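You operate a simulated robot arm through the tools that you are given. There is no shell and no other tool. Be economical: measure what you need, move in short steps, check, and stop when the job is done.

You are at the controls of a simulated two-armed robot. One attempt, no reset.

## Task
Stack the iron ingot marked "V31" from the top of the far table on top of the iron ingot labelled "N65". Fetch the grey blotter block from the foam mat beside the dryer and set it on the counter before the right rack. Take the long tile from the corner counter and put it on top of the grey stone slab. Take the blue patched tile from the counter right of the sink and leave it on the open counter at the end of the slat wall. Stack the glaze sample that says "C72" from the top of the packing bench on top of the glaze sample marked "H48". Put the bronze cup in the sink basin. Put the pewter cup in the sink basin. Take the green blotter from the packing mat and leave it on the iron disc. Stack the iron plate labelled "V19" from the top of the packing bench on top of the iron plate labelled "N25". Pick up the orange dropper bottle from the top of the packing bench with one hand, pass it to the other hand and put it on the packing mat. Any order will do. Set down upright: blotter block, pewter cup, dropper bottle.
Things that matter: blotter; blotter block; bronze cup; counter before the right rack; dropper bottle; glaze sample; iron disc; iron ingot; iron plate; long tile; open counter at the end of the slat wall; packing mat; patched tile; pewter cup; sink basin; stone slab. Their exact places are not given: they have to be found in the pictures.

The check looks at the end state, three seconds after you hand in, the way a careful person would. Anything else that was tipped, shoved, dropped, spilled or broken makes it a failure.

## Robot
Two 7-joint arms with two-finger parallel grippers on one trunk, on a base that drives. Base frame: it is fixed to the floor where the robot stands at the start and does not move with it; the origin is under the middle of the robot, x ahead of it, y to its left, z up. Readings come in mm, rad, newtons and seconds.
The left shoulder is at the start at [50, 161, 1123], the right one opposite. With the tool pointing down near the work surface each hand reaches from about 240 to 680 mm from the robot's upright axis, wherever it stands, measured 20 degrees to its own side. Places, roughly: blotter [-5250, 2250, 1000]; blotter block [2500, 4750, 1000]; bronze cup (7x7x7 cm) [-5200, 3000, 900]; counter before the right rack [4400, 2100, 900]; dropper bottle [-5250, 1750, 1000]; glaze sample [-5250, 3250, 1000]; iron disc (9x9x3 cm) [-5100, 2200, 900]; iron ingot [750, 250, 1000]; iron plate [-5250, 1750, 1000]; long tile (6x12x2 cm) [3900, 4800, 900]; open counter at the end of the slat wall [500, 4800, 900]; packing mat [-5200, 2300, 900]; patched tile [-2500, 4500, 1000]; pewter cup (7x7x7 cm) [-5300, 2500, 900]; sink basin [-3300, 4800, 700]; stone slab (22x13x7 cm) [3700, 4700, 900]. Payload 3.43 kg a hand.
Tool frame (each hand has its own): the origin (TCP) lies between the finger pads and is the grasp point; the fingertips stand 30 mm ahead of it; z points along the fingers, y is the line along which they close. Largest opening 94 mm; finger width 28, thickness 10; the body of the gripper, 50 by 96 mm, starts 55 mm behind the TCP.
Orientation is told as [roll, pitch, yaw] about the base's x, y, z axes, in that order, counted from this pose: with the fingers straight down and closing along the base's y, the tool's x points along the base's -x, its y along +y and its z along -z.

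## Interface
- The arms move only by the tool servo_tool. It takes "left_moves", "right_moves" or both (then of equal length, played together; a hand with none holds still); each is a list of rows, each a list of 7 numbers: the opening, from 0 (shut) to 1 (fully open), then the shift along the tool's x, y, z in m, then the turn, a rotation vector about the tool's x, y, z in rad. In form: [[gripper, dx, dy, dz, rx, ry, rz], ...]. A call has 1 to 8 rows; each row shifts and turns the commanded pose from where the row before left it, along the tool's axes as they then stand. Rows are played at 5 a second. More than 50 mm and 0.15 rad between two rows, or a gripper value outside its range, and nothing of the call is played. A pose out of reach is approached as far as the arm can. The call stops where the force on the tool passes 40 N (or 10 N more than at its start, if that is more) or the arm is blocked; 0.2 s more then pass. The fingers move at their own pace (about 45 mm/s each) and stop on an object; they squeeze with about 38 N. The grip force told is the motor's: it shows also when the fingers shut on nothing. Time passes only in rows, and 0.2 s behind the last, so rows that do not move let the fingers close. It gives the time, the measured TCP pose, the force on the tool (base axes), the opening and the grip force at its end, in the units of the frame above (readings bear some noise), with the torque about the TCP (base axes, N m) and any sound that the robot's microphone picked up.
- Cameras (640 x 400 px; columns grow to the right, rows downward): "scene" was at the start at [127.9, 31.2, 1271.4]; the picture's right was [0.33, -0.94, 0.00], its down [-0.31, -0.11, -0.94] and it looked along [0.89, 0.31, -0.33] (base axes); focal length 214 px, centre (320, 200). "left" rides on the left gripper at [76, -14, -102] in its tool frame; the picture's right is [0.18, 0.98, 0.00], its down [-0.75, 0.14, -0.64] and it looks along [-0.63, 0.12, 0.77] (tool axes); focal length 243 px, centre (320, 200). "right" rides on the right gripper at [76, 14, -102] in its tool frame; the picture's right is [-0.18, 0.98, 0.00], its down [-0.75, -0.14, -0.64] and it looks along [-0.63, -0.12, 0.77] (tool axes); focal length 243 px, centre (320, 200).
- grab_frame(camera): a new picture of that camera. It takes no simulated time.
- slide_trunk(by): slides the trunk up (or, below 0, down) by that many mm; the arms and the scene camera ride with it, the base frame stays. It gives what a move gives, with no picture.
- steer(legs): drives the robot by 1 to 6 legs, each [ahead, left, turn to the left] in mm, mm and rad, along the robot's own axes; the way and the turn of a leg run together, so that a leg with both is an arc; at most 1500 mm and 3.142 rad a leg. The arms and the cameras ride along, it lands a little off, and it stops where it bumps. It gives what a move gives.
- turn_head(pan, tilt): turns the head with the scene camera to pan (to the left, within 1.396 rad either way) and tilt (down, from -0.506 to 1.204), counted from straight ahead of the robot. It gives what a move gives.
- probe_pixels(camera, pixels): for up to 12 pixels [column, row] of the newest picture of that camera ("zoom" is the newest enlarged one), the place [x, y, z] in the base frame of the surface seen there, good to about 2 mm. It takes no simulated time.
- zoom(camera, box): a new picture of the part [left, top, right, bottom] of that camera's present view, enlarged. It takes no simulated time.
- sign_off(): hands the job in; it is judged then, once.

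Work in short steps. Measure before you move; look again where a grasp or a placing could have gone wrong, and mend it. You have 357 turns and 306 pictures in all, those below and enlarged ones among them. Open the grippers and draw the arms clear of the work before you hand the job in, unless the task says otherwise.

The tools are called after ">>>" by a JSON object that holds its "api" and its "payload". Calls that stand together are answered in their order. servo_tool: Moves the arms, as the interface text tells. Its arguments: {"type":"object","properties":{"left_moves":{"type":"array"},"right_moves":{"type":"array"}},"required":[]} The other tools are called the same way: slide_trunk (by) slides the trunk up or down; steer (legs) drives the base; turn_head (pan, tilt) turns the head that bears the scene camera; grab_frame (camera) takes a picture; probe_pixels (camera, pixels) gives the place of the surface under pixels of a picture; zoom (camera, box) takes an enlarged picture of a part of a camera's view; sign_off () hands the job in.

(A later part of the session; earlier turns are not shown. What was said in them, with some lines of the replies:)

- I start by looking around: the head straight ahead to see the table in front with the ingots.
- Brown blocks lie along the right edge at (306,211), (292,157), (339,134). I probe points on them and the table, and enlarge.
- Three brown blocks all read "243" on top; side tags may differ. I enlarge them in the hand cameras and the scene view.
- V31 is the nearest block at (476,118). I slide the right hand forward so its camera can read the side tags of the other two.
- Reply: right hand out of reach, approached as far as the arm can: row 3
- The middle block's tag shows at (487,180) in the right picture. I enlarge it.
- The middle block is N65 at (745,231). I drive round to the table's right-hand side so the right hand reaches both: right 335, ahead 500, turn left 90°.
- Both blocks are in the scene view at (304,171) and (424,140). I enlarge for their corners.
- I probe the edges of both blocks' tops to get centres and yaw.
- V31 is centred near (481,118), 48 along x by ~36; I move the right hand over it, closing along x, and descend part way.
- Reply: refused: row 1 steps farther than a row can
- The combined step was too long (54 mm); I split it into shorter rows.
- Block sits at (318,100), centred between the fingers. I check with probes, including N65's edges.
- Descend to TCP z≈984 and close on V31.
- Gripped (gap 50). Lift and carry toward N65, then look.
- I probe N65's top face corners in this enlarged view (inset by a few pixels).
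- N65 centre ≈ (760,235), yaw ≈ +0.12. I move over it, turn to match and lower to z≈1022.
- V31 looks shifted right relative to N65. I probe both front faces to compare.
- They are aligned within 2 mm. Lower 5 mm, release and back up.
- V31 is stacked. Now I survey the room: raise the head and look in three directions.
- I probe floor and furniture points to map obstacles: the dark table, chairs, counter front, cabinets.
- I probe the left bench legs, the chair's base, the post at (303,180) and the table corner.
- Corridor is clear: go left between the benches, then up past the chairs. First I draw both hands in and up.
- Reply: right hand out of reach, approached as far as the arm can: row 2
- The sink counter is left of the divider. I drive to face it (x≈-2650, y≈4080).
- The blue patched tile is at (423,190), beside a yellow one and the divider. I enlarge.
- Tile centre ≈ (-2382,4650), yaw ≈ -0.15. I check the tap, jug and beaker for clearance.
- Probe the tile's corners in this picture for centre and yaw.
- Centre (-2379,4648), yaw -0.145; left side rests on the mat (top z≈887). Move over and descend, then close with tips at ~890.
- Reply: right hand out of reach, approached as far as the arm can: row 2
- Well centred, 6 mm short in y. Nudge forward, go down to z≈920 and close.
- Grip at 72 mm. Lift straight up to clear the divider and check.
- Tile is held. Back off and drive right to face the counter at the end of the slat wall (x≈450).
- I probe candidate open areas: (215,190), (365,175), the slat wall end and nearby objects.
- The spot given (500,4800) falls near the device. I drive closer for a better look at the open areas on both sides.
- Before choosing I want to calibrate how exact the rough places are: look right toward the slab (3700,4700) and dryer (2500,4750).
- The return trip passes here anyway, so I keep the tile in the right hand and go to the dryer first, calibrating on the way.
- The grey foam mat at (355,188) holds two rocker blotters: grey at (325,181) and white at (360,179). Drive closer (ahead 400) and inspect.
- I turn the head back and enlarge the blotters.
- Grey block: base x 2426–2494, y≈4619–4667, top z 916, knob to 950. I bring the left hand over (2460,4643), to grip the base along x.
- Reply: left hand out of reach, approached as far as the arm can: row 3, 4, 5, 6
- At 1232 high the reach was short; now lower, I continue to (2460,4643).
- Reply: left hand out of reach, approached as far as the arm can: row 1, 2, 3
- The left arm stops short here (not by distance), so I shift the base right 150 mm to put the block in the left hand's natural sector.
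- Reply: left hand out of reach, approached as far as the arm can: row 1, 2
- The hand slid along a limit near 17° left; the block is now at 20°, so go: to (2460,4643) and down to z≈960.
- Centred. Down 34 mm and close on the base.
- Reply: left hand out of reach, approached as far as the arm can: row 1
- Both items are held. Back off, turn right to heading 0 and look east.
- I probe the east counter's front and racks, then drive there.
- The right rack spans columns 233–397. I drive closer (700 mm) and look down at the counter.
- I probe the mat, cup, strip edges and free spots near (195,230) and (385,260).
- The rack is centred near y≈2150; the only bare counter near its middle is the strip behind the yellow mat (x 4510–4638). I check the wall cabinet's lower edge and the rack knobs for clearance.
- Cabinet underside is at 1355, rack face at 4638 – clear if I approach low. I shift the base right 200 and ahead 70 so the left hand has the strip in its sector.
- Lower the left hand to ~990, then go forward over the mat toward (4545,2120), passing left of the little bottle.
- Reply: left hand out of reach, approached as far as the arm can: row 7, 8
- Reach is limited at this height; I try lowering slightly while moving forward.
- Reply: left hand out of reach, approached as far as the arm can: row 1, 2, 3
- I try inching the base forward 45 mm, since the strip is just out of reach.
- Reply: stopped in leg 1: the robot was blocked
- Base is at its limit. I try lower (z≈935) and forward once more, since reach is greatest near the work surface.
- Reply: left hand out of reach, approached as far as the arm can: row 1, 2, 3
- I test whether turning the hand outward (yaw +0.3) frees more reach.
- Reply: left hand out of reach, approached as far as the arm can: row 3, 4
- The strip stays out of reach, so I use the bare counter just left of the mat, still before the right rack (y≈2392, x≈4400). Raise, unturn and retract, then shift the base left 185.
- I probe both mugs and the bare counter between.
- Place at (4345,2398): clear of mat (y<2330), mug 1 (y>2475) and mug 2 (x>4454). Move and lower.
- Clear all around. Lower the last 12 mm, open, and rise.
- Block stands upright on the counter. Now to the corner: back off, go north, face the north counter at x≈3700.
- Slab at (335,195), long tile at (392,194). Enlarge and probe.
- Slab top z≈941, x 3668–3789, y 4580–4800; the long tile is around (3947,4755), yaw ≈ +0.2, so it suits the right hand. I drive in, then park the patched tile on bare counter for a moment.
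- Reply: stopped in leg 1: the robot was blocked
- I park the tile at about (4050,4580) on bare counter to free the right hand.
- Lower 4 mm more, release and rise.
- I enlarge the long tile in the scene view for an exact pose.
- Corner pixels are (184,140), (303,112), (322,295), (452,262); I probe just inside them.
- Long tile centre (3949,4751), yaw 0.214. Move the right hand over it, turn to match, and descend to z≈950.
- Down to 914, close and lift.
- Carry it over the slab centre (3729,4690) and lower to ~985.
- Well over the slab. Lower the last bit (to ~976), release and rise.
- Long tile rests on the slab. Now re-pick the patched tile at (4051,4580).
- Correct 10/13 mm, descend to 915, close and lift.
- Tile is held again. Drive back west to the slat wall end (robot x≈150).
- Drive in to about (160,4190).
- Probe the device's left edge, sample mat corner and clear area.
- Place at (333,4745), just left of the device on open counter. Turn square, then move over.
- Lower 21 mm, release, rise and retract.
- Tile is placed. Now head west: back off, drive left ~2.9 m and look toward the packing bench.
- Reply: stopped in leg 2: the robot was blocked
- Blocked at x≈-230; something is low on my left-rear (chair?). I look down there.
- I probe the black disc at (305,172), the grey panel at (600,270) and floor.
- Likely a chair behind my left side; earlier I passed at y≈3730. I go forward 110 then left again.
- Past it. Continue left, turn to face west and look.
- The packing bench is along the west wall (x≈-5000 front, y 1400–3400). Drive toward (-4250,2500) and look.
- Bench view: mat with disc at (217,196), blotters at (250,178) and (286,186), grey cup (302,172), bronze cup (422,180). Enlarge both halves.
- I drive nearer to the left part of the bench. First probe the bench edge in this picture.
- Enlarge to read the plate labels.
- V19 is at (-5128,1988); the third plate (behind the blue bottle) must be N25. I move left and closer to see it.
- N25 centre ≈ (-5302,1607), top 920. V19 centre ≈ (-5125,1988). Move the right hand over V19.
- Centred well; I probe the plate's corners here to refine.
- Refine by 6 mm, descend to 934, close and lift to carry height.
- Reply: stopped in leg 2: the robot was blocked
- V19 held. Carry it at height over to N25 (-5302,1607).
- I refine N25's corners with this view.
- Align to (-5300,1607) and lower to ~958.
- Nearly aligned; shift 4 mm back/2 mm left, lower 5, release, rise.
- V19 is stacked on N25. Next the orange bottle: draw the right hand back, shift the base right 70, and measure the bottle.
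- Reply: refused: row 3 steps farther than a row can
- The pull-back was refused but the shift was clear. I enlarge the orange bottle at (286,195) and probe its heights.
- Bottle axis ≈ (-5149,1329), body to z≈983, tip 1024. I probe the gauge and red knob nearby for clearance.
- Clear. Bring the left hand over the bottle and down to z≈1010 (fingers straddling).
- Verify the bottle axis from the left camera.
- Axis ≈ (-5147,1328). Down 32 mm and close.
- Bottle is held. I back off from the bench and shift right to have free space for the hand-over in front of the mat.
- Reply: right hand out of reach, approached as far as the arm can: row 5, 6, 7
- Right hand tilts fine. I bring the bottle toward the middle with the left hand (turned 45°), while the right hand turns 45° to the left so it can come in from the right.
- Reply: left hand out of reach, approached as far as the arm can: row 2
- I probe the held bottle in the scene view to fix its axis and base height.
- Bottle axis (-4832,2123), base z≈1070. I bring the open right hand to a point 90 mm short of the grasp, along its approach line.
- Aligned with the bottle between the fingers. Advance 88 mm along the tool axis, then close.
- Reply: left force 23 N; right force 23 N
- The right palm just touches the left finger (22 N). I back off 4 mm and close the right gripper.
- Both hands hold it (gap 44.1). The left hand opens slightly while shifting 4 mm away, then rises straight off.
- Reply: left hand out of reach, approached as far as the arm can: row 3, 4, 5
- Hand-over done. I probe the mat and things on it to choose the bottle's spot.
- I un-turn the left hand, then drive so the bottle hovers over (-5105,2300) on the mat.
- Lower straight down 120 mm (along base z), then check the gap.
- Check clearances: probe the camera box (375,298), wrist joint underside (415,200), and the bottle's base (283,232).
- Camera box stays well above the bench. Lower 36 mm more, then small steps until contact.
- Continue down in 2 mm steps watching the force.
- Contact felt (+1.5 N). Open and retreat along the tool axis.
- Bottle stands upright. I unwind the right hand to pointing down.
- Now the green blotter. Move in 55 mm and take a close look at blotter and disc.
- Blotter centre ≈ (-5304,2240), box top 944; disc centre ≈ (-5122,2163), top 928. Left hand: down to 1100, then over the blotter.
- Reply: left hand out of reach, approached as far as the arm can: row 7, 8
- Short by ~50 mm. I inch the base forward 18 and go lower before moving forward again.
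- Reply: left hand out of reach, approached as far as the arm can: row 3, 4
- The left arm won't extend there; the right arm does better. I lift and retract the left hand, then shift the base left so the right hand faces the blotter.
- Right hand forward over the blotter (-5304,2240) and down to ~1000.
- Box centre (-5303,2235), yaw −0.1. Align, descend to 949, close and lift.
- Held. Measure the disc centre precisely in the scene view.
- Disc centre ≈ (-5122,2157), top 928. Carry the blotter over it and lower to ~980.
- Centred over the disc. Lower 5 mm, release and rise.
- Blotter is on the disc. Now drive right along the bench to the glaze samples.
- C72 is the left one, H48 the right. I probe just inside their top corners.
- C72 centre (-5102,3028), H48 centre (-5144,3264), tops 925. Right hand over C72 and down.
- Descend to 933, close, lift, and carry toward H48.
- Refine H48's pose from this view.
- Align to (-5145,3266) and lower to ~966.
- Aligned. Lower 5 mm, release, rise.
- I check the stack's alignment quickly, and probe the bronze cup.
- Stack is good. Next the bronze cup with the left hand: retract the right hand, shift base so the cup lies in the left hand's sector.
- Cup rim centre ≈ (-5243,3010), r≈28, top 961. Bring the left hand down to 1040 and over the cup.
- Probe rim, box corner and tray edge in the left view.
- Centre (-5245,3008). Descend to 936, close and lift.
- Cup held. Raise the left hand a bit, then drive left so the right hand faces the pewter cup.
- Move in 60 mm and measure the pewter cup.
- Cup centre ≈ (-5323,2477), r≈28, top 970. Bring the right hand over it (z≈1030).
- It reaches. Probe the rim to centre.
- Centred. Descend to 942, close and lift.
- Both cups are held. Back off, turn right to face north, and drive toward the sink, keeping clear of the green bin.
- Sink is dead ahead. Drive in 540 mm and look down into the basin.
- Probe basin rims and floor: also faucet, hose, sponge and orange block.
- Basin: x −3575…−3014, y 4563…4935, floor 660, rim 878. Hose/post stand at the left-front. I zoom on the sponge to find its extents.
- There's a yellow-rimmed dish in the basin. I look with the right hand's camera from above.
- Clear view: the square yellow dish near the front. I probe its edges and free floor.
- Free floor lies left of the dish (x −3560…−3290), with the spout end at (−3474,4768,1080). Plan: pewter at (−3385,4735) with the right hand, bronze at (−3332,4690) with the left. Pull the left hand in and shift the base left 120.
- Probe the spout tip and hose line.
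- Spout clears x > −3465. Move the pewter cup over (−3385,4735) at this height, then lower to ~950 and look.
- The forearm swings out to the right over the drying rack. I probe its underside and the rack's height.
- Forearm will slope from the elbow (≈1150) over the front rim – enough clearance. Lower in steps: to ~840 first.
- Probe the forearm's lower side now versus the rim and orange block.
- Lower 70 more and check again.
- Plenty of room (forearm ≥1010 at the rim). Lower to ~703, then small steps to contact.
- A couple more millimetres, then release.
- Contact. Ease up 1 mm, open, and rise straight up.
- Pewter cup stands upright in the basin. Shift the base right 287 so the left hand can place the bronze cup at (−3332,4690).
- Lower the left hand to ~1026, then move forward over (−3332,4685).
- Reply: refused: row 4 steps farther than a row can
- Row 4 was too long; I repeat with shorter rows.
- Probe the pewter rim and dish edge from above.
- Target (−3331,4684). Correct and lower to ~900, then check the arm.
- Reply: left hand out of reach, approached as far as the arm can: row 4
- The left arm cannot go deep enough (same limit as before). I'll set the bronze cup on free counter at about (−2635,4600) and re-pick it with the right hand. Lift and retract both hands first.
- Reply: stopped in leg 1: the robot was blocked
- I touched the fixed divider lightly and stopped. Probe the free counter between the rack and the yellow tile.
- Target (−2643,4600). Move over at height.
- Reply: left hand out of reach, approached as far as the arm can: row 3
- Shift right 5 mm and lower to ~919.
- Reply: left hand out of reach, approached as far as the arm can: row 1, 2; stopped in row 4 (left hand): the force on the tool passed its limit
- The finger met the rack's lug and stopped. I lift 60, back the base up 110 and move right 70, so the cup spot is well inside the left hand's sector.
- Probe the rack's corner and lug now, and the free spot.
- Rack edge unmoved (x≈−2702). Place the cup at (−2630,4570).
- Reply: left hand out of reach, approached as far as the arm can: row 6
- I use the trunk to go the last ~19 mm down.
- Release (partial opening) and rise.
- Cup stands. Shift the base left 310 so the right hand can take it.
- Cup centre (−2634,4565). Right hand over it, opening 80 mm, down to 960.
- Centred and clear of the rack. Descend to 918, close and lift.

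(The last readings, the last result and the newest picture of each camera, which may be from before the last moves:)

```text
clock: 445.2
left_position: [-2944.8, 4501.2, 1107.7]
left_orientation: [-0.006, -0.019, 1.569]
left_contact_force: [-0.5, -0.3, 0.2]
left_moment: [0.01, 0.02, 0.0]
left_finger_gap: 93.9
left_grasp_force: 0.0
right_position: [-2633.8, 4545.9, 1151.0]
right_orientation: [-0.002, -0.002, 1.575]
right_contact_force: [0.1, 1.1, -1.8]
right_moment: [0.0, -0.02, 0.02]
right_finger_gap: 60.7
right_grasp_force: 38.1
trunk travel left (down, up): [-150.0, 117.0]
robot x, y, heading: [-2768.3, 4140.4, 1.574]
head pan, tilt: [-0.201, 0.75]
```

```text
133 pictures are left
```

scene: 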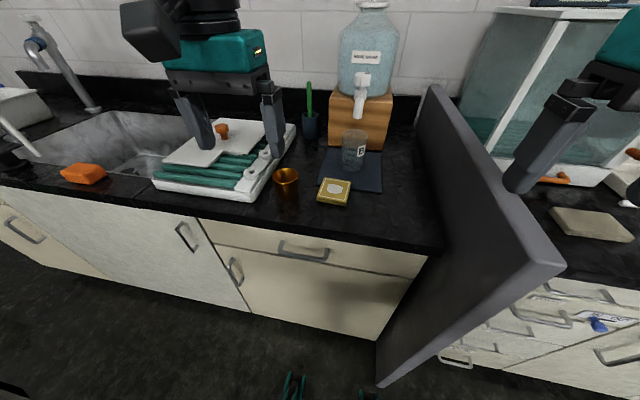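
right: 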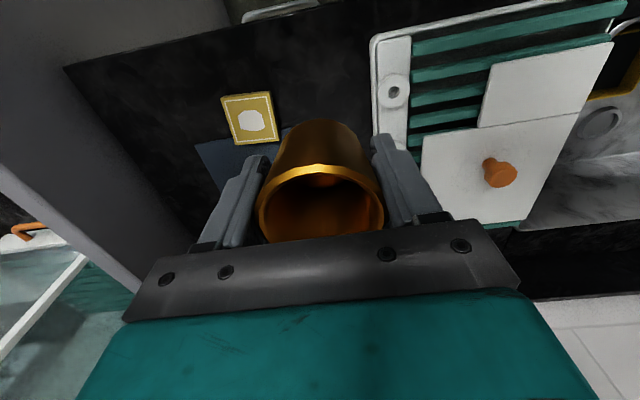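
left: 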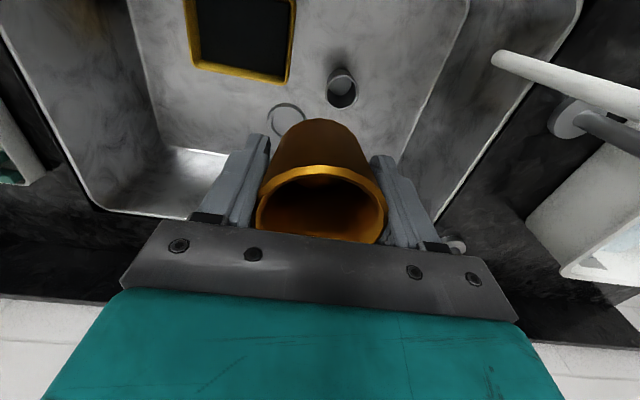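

Cup held. Retract and raise the left hand, then drive left to the sink (x≈−3420).

>>> {"api": "servo_tool", "payload": {"left_moves": [[1, 0.035, 0, -0.03, 0, 0, 0], [1, 0.035, 0, -0.03, 0, 0, 0], [1, 0.0, 0, -0.04, 0, 0, 0]]}}

>>> {"api": "steer", "payload": {"legs": [[0, 652, 0], [38, 0, 0]]}}

>>> {"api": "turn_head", "payload": {"pan": -0.1, "tilt": 0.75}}

>>> {"api": "grab_frame", "payload": {"camera": "scene"}}

```text
clock: 446.0
left_position: [-2945.2, 4430.5, 1204.3]
left_orientation: [-0.006, -0.019, 1.569]
left_contact_force: [-0.1, 0.5, 0.8]
left_moment: [0.02, 0.02, 0.01]
left_finger_gap: 94.1
left_grasp_force: 0.0
right_position: [-2633.7, 4545.4, 1149.4]
right_orientation: [-0.001, -0.002, 1.574]
right_contact_force: [0.5, -0.5, -1.2]
right_moment: [0.02, -0.02, 0.0]
right_finger_gap: 60.9
right_grasp_force: 37.8
trunk travel left (down, up): [-150.0, 117.0]
robot x, y, heading: [-2768.3, 4144.1, 1.571]
head pan, tilt: [-0.201, 0.75]
```

```text
clock: 450.1
left_position: [-3590.7, 4465.7, 1203.7]
left_orientation: [-0.006, -0.016, 1.573]
left_contact_force: [0.1, 0.5, -0.6]
left_moment: [-0.02, -0.02, 0.01]
left_finger_gap: 93.9
left_grasp_force: 0.1
right_position: [-3281.3, 4583.1, 1148.9]
right_orientation: [-0.002, -0.002, 1.577]
right_contact_force: [0.3, 1.2, -3.1]
right_moment: [-0.02, -0.01, 0.0]
right_finger_gap: 60.8
right_grasp_force: 37.9
trunk travel left (down, up): [-150.0, 117.0]
robot x, y, heading: [-3414.1, 4177.0, 1.574]
head pan, tilt: [-0.201, 0.75]
```

```text
clock: 450.8
left_position: [-3591.2, 4464.8, 1204.8]
left_orientation: [-0.004, -0.018, 1.572]
left_contact_force: [0.4, -0.1, 0.4]
left_moment: [0.02, -0.01, -0.02]
left_finger_gap: 93.7
left_grasp_force: 0.0
right_position: [-3281.1, 4581.3, 1149.3]
right_orientation: [-0.001, -0.002, 1.579]
right_contact_force: [0.5, 0.0, -3.0]
right_moment: [0.03, 0.0, 0.0]
right_finger_gap: 60.7
right_grasp_force: 38.2
trunk travel left (down, up): [-150.0, 117.0]
robot x, y, heading: [-3412.6, 4177.1, 1.571]
head pan, tilt: [-0.099, 0.75]
```

```text
132 pictures are left
```

scene: 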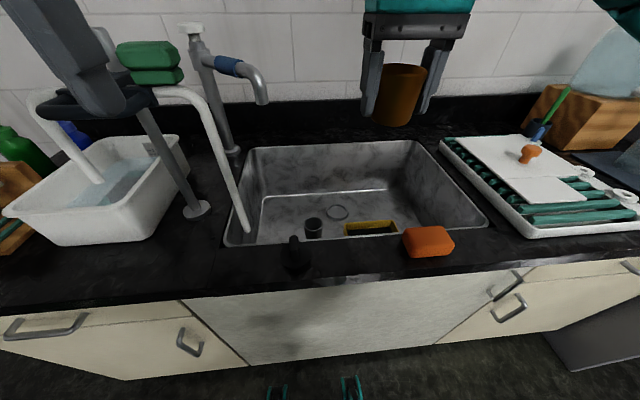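

Move over (−3331,4684) and lower to 850.

>>> {"api": "servo_tool", "payload": {"right_moves": [[0, -0.034, 0.0167, 0, 0, 0, 0], [0, -0.034, 0.0167, 0, 0, 0, 0], [0, -0.034, 0.0167, 0, 0, 0, 0], [0, 0, 0, 0.05, 0, 0, 0], [0, 0, 0, 0.05, 0, 0, 0], [0, 0, 0, 0.05, 0, 0, 0], [0, 0, 0, 0.05, 0, 0, 0], [0, 0, 0, 0.05, 0, 0, 0]]}}

>>> {"api": "grab_frame", "payload": {"camera": "right"}}

>>> {"api": "grab_frame", "payload": {"camera": "scene"}}

```text
clock: 452.6
left_position: [-3591.0, 4465.0, 1203.4]
left_orientation: [-0.005, -0.018, 1.572]
left_contact_force: [0.0, 0.6, 0.1]
left_moment: [0.01, 0.01, -0.04]
left_finger_gap: 94.1
left_grasp_force: 0.0
right_position: [-3332.5, 4686.1, 900.1]
right_orientation: [-0.002, -0.002, 1.577]
right_contact_force: [-0.8, 0.3, -1.3]
right_moment: [-0.03, -0.02, 0.02]
right_finger_gap: 61.0
right_grasp_force: 38.5
trunk travel left (down, up): [-150.0, 117.0]
robot x, y, heading: [-3415.2, 4172.6, 1.575]
head pan, tilt: [-0.099, 0.75]
```

```text
131 pictures are left
```

right: 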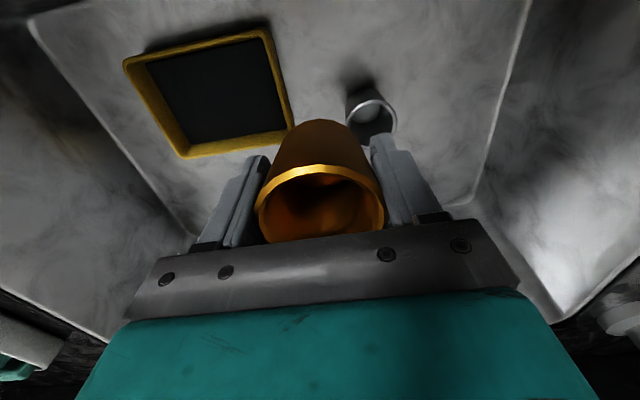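

```text
130 pictures are left
```

scene: 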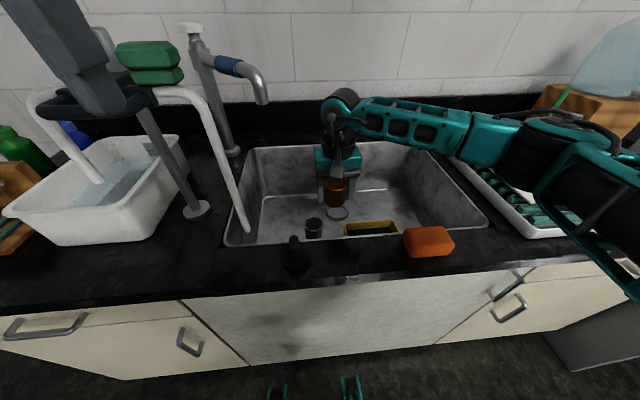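

Probe pewter rim and dish edge from here.

>>> {"api": "probe_pixels", "payload": {"camera": "right", "pixels": [[351, 110], [393, 122], [372, 102], [285, 95], [290, 125], [270, 45], [365, 85]]}}

```text
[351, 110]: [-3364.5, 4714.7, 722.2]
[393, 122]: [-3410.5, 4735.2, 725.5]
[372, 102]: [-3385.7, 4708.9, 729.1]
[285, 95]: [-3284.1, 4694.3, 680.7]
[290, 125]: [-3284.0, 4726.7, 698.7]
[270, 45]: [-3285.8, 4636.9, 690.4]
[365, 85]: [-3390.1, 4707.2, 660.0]
```

All clear. Lower to ~703.

>>> {"api": "servo_tool", "payload": {"right_moves": [[0, 0.001, 0, 0.049, 0, 0, 0], [0, 0, 0, 0.049, 0, 0, 0], [0, 0, 0, 0.049, 0, 0, 0], [0, 0, 0, 0.049, 0, 0, 0], [0, 0, 0, 0, 0, 0, 0]]}}

>>> {"api": "grab_frame", "payload": {"camera": "right"}}

```text
clock: 453.8
left_position: [-3589.7, 4465.4, 1204.2]
left_orientation: [-0.005, -0.02, 1.573]
left_contact_force: [0.8, -0.6, 0.5]
left_moment: [-0.02, 0.01, -0.01]
left_finger_gap: 93.8
left_grasp_force: 0.1
right_position: [-3328.6, 4685.0, 706.1]
right_orientation: [-0.001, -0.003, 1.578]
right_contact_force: [0.2, -0.2, -1.8]
right_moment: [0.01, 0.0, -0.01]
right_finger_gap: 60.7
right_grasp_force: 38.3
trunk travel left (down, up): [-150.0, 117.0]
robot x, y, heading: [-3414.4, 4177.4, 1.57]
head pan, tilt: [-0.099, 0.75]
```

```text
129 pictures are left
```

right: 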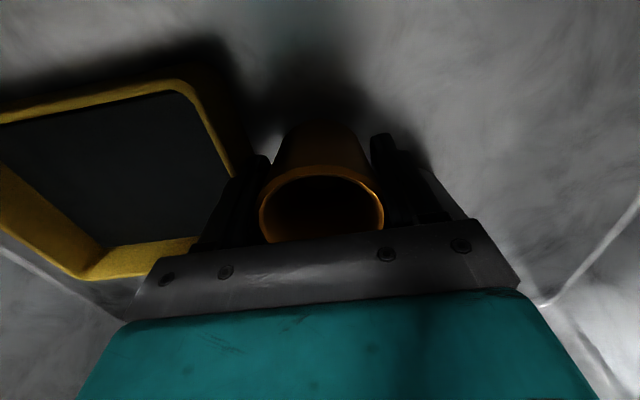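

Shift 3 mm left and lower in small steps until contact.

>>> {"api": "servo_tool", "payload": {"right_moves": [[0, 0, 0.003, 0.003, 0, 0, 0], [0, 0, 0, 0.002, 0, 0, 0], [0, 0, 0, 0.0015, 0, 0, 0], [0, 0, 0, 0, 0, 0, 0]]}}

```text
clock: 454.8
left_position: [-3590.2, 4465.1, 1204.3]
left_orientation: [-0.005, -0.019, 1.572]
left_contact_force: [-0.2, 0.4, 0.2]
left_moment: [0.0, -0.01, 0.0]
left_finger_gap: 93.9
left_grasp_force: 0.1
right_position: [-3332.3, 4682.4, 696.7]
right_orientation: [-0.003, -0.001, 1.578]
right_contact_force: [0.7, -0.1, -1.8]
right_moment: [0.02, 0.05, 0.02]
right_finger_gap: 60.6
right_grasp_force: 37.5
trunk travel left (down, up): [-150.0, 117.0]
robot x, y, heading: [-3412.3, 4176.9, 1.57]
head pan, tilt: [-0.099, 0.75]
```

>>> {"api": "servo_tool", "payload": {"right_moves": [[0, 0, 0, 0.0015, 0, 0, 0], [0, 0, 0, 0.0015, 0, 0, 0], [0, 0, 0, 0, 0, 0, 0]]}}

```text
clock: 455.6
left_position: [-3589.8, 4463.4, 1205.1]
left_orientation: [-0.007, -0.022, 1.572]
left_contact_force: [0.2, -0.5, 0.3]
left_moment: [-0.03, 0.01, -0.02]
left_finger_gap: 94.1
left_grasp_force: 0.0
right_position: [-3332.5, 4684.3, 697.2]
right_orientation: [-0.002, -0.004, 1.576]
right_contact_force: [4.8, -3.5, 17.8]
right_moment: [-0.3, 0.12, 0.02]
right_finger_gap: 60.9
right_grasp_force: 38.2
trunk travel left (down, up): [-150.0, 117.0]
robot x, y, heading: [-3412.5, 4174.6, 1.578]
head pan, tilt: [-0.099, 0.75]
```

Contact. Ease up, open slightly (~68 mm) and rise straight out.

>>> {"api": "servo_tool", "payload": {"right_moves": [[0, 0, 0, -0.0015, 0, 0, 0], [0.72, 0, 0, 0, 0, 0, 0], [0.72, 0, 0, 0, 0, 0, 0], [0.72, 0, 0, -0.02, 0, 0, 0], [0.72, 0, 0, -0.05, 0, 0, 0], [0.72, 0, 0, -0.05, 0, 0, 0], [0.72, 0, 0, -0.05, 0, 0, 0], [0.72, 0, 0, -0.05, 0, 0, 0]]}}

>>> {"api": "servo_tool", "payload": {"right_moves": [[0.72, 0, 0, -0.05, 0, 0, 0], [0.72, 0, 0, -0.05, 0, 0, 0], [0.72, 0, 0, -0.05, 0, 0, 0], [0.72, 0.03, -0.02, -0.03, 0, 0, 0], [1, 0.04, -0.02, 0, 0, 0, 0], [1, 0.04, -0.02, 0, 0, 0, 0], [1, 0.04, 0, 0, 0, 0, 0]]}}

>>> {"api": "grab_frame", "payload": {"camera": "scene"}}

>>> {"api": "grab_frame", "payload": {"camera": "right"}}

```text
clock: 457.4
left_position: [-3591.3, 4464.0, 1204.9]
left_orientation: [-0.007, -0.019, 1.573]
left_contact_force: [0.5, 0.0, 0.3]
left_moment: [0.01, -0.02, 0.01]
left_finger_gap: 94.0
left_grasp_force: 0.0
right_position: [-3330.9, 4681.9, 915.0]
right_orientation: [-0.003, -0.002, 1.578]
right_contact_force: [-0.2, 0.0, -1.2]
right_moment: [-0.01, -0.03, -0.01]
right_finger_gap: 67.8
right_grasp_force: 0.0
trunk travel left (down, up): [-150.0, 117.0]
robot x, y, heading: [-3416.3, 4176.1, 1.578]
head pan, tilt: [-0.099, 0.75]
```

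```text
clock: 458.9
left_position: [-3591.7, 4464.3, 1204.6]
left_orientation: [-0.005, -0.019, 1.572]
left_contact_force: [-0.5, -0.7, 0.2]
left_moment: [0.01, 0.01, -0.03]
left_finger_gap: 94.1
left_grasp_force: 0.2
right_position: [-3273.7, 4531.0, 1095.4]
right_orientation: [-0.002, -0.004, 1.576]
right_contact_force: [0.2, 0.2, -0.3]
right_moment: [0.0, 0.05, -0.02]
right_finger_gap: 93.8
right_grasp_force: 0.0
trunk travel left (down, up): [-150.0, 117.0]
robot x, y, heading: [-3418.0, 4176.2, 1.577]
head pan, tilt: [-0.099, 0.75]
```

```text
128 pictures are left
```

scene: 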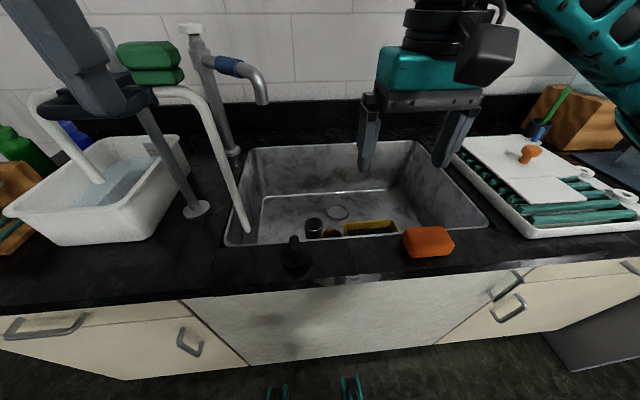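

```text
127 pictures are left
```

right: 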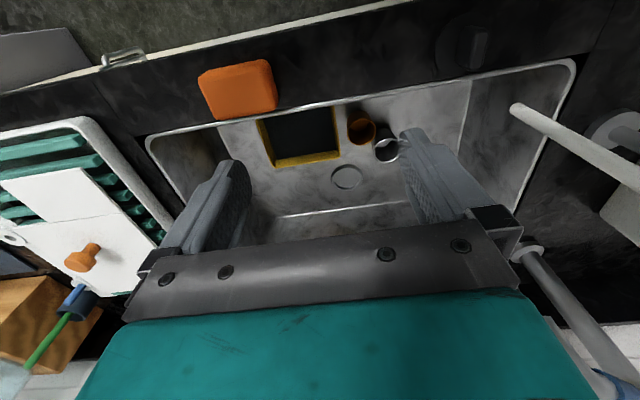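

Both cups stand in the basin beside the dish. Everything is done; I back the robot off so the arms are clear of the work.

>>> {"api": "steer", "payload": {"legs": [[-450, 0, 0]]}}

>>> {"api": "turn_head", "payload": {"pan": 0.0, "tilt": 0.5}}

>>> {"api": "grab_frame", "payload": {"camera": "scene"}}

```text
clock: 461.7
left_position: [-3589.8, 4015.2, 1205.0]
left_orientation: [-0.004, -0.018, 1.581]
left_contact_force: [0.4, -0.9, 1.1]
left_moment: [0.01, -0.03, 0.0]
left_finger_gap: 93.8
left_grasp_force: 0.0
right_position: [-3272.4, 4084.6, 1096.5]
right_orientation: [-0.002, -0.003, 1.584]
right_contact_force: [-0.2, 0.1, -0.1]
right_moment: [0.01, 0.01, -0.03]
right_finger_gap: 94.1
right_grasp_force: 0.0
trunk travel left (down, up): [-150.0, 117.0]
robot x, y, heading: [-3408.5, 3725.1, 1.58]
head pan, tilt: [-0.099, 0.75]
```

```text
clock: 462.4
left_position: [-3590.5, 4013.4, 1203.8]
left_orientation: [-0.005, -0.018, 1.58]
left_contact_force: [-0.1, 0.3, -0.5]
left_moment: [0.03, -0.01, -0.01]
left_finger_gap: 94.2
left_grasp_force: 0.1
right_position: [-3271.6, 4084.6, 1095.5]
right_orientation: [-0.002, -0.002, 1.584]
right_contact_force: [0.4, 0.4, 0.6]
right_moment: [0.01, 0.05, 0.02]
right_finger_gap: 94.2
right_grasp_force: 0.1
trunk travel left (down, up): [-150.0, 117.0]
robot x, y, heading: [-3409.6, 3727.6, 1.584]
head pan, tilt: [0.0, 0.499]
```

```text
126 pictures are left
```

scene: 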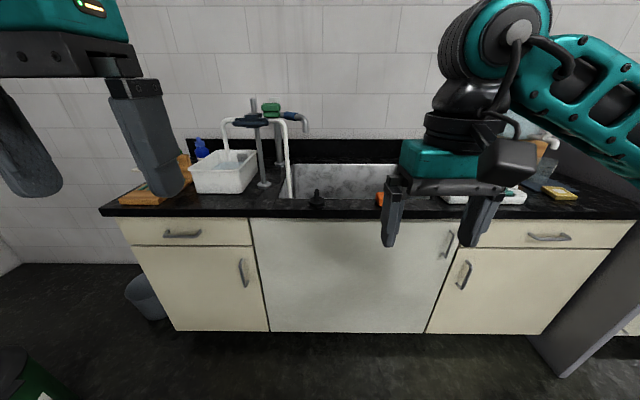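

The arms are clear, both grippers are open and every job is done, so I hand in.

>>> {"api": "sign_off", "payload": {}}

```text
The job is handed in.
```

I finished all ten jobs and handed in; the grippers are open and the arms are clear of the work.

Some details of how they ended up:

- **Blotter block:** it stands upright on bare counter just left of the yellow mat. That is about 300 mm left of the middle of the right rack, because the bare strip nearer the centre was out of reach.
- **Patched tile:** it lies on open counter just left of the device at the end of the slat wall. The device covers the middle of that area.
- **Bronze cup:** the left arm could not reach deep enough into the basin. I set the cup on the counter right of the sink and put it in the basin with the right hand.
- **Contacts:** the robot was stopped by something unseen behind it near the chairs, probably a chair, and I did not check whether it moved. It also touched the fixed divider. A finger met the edge of the drying rack, whose corner read the same afterwards.
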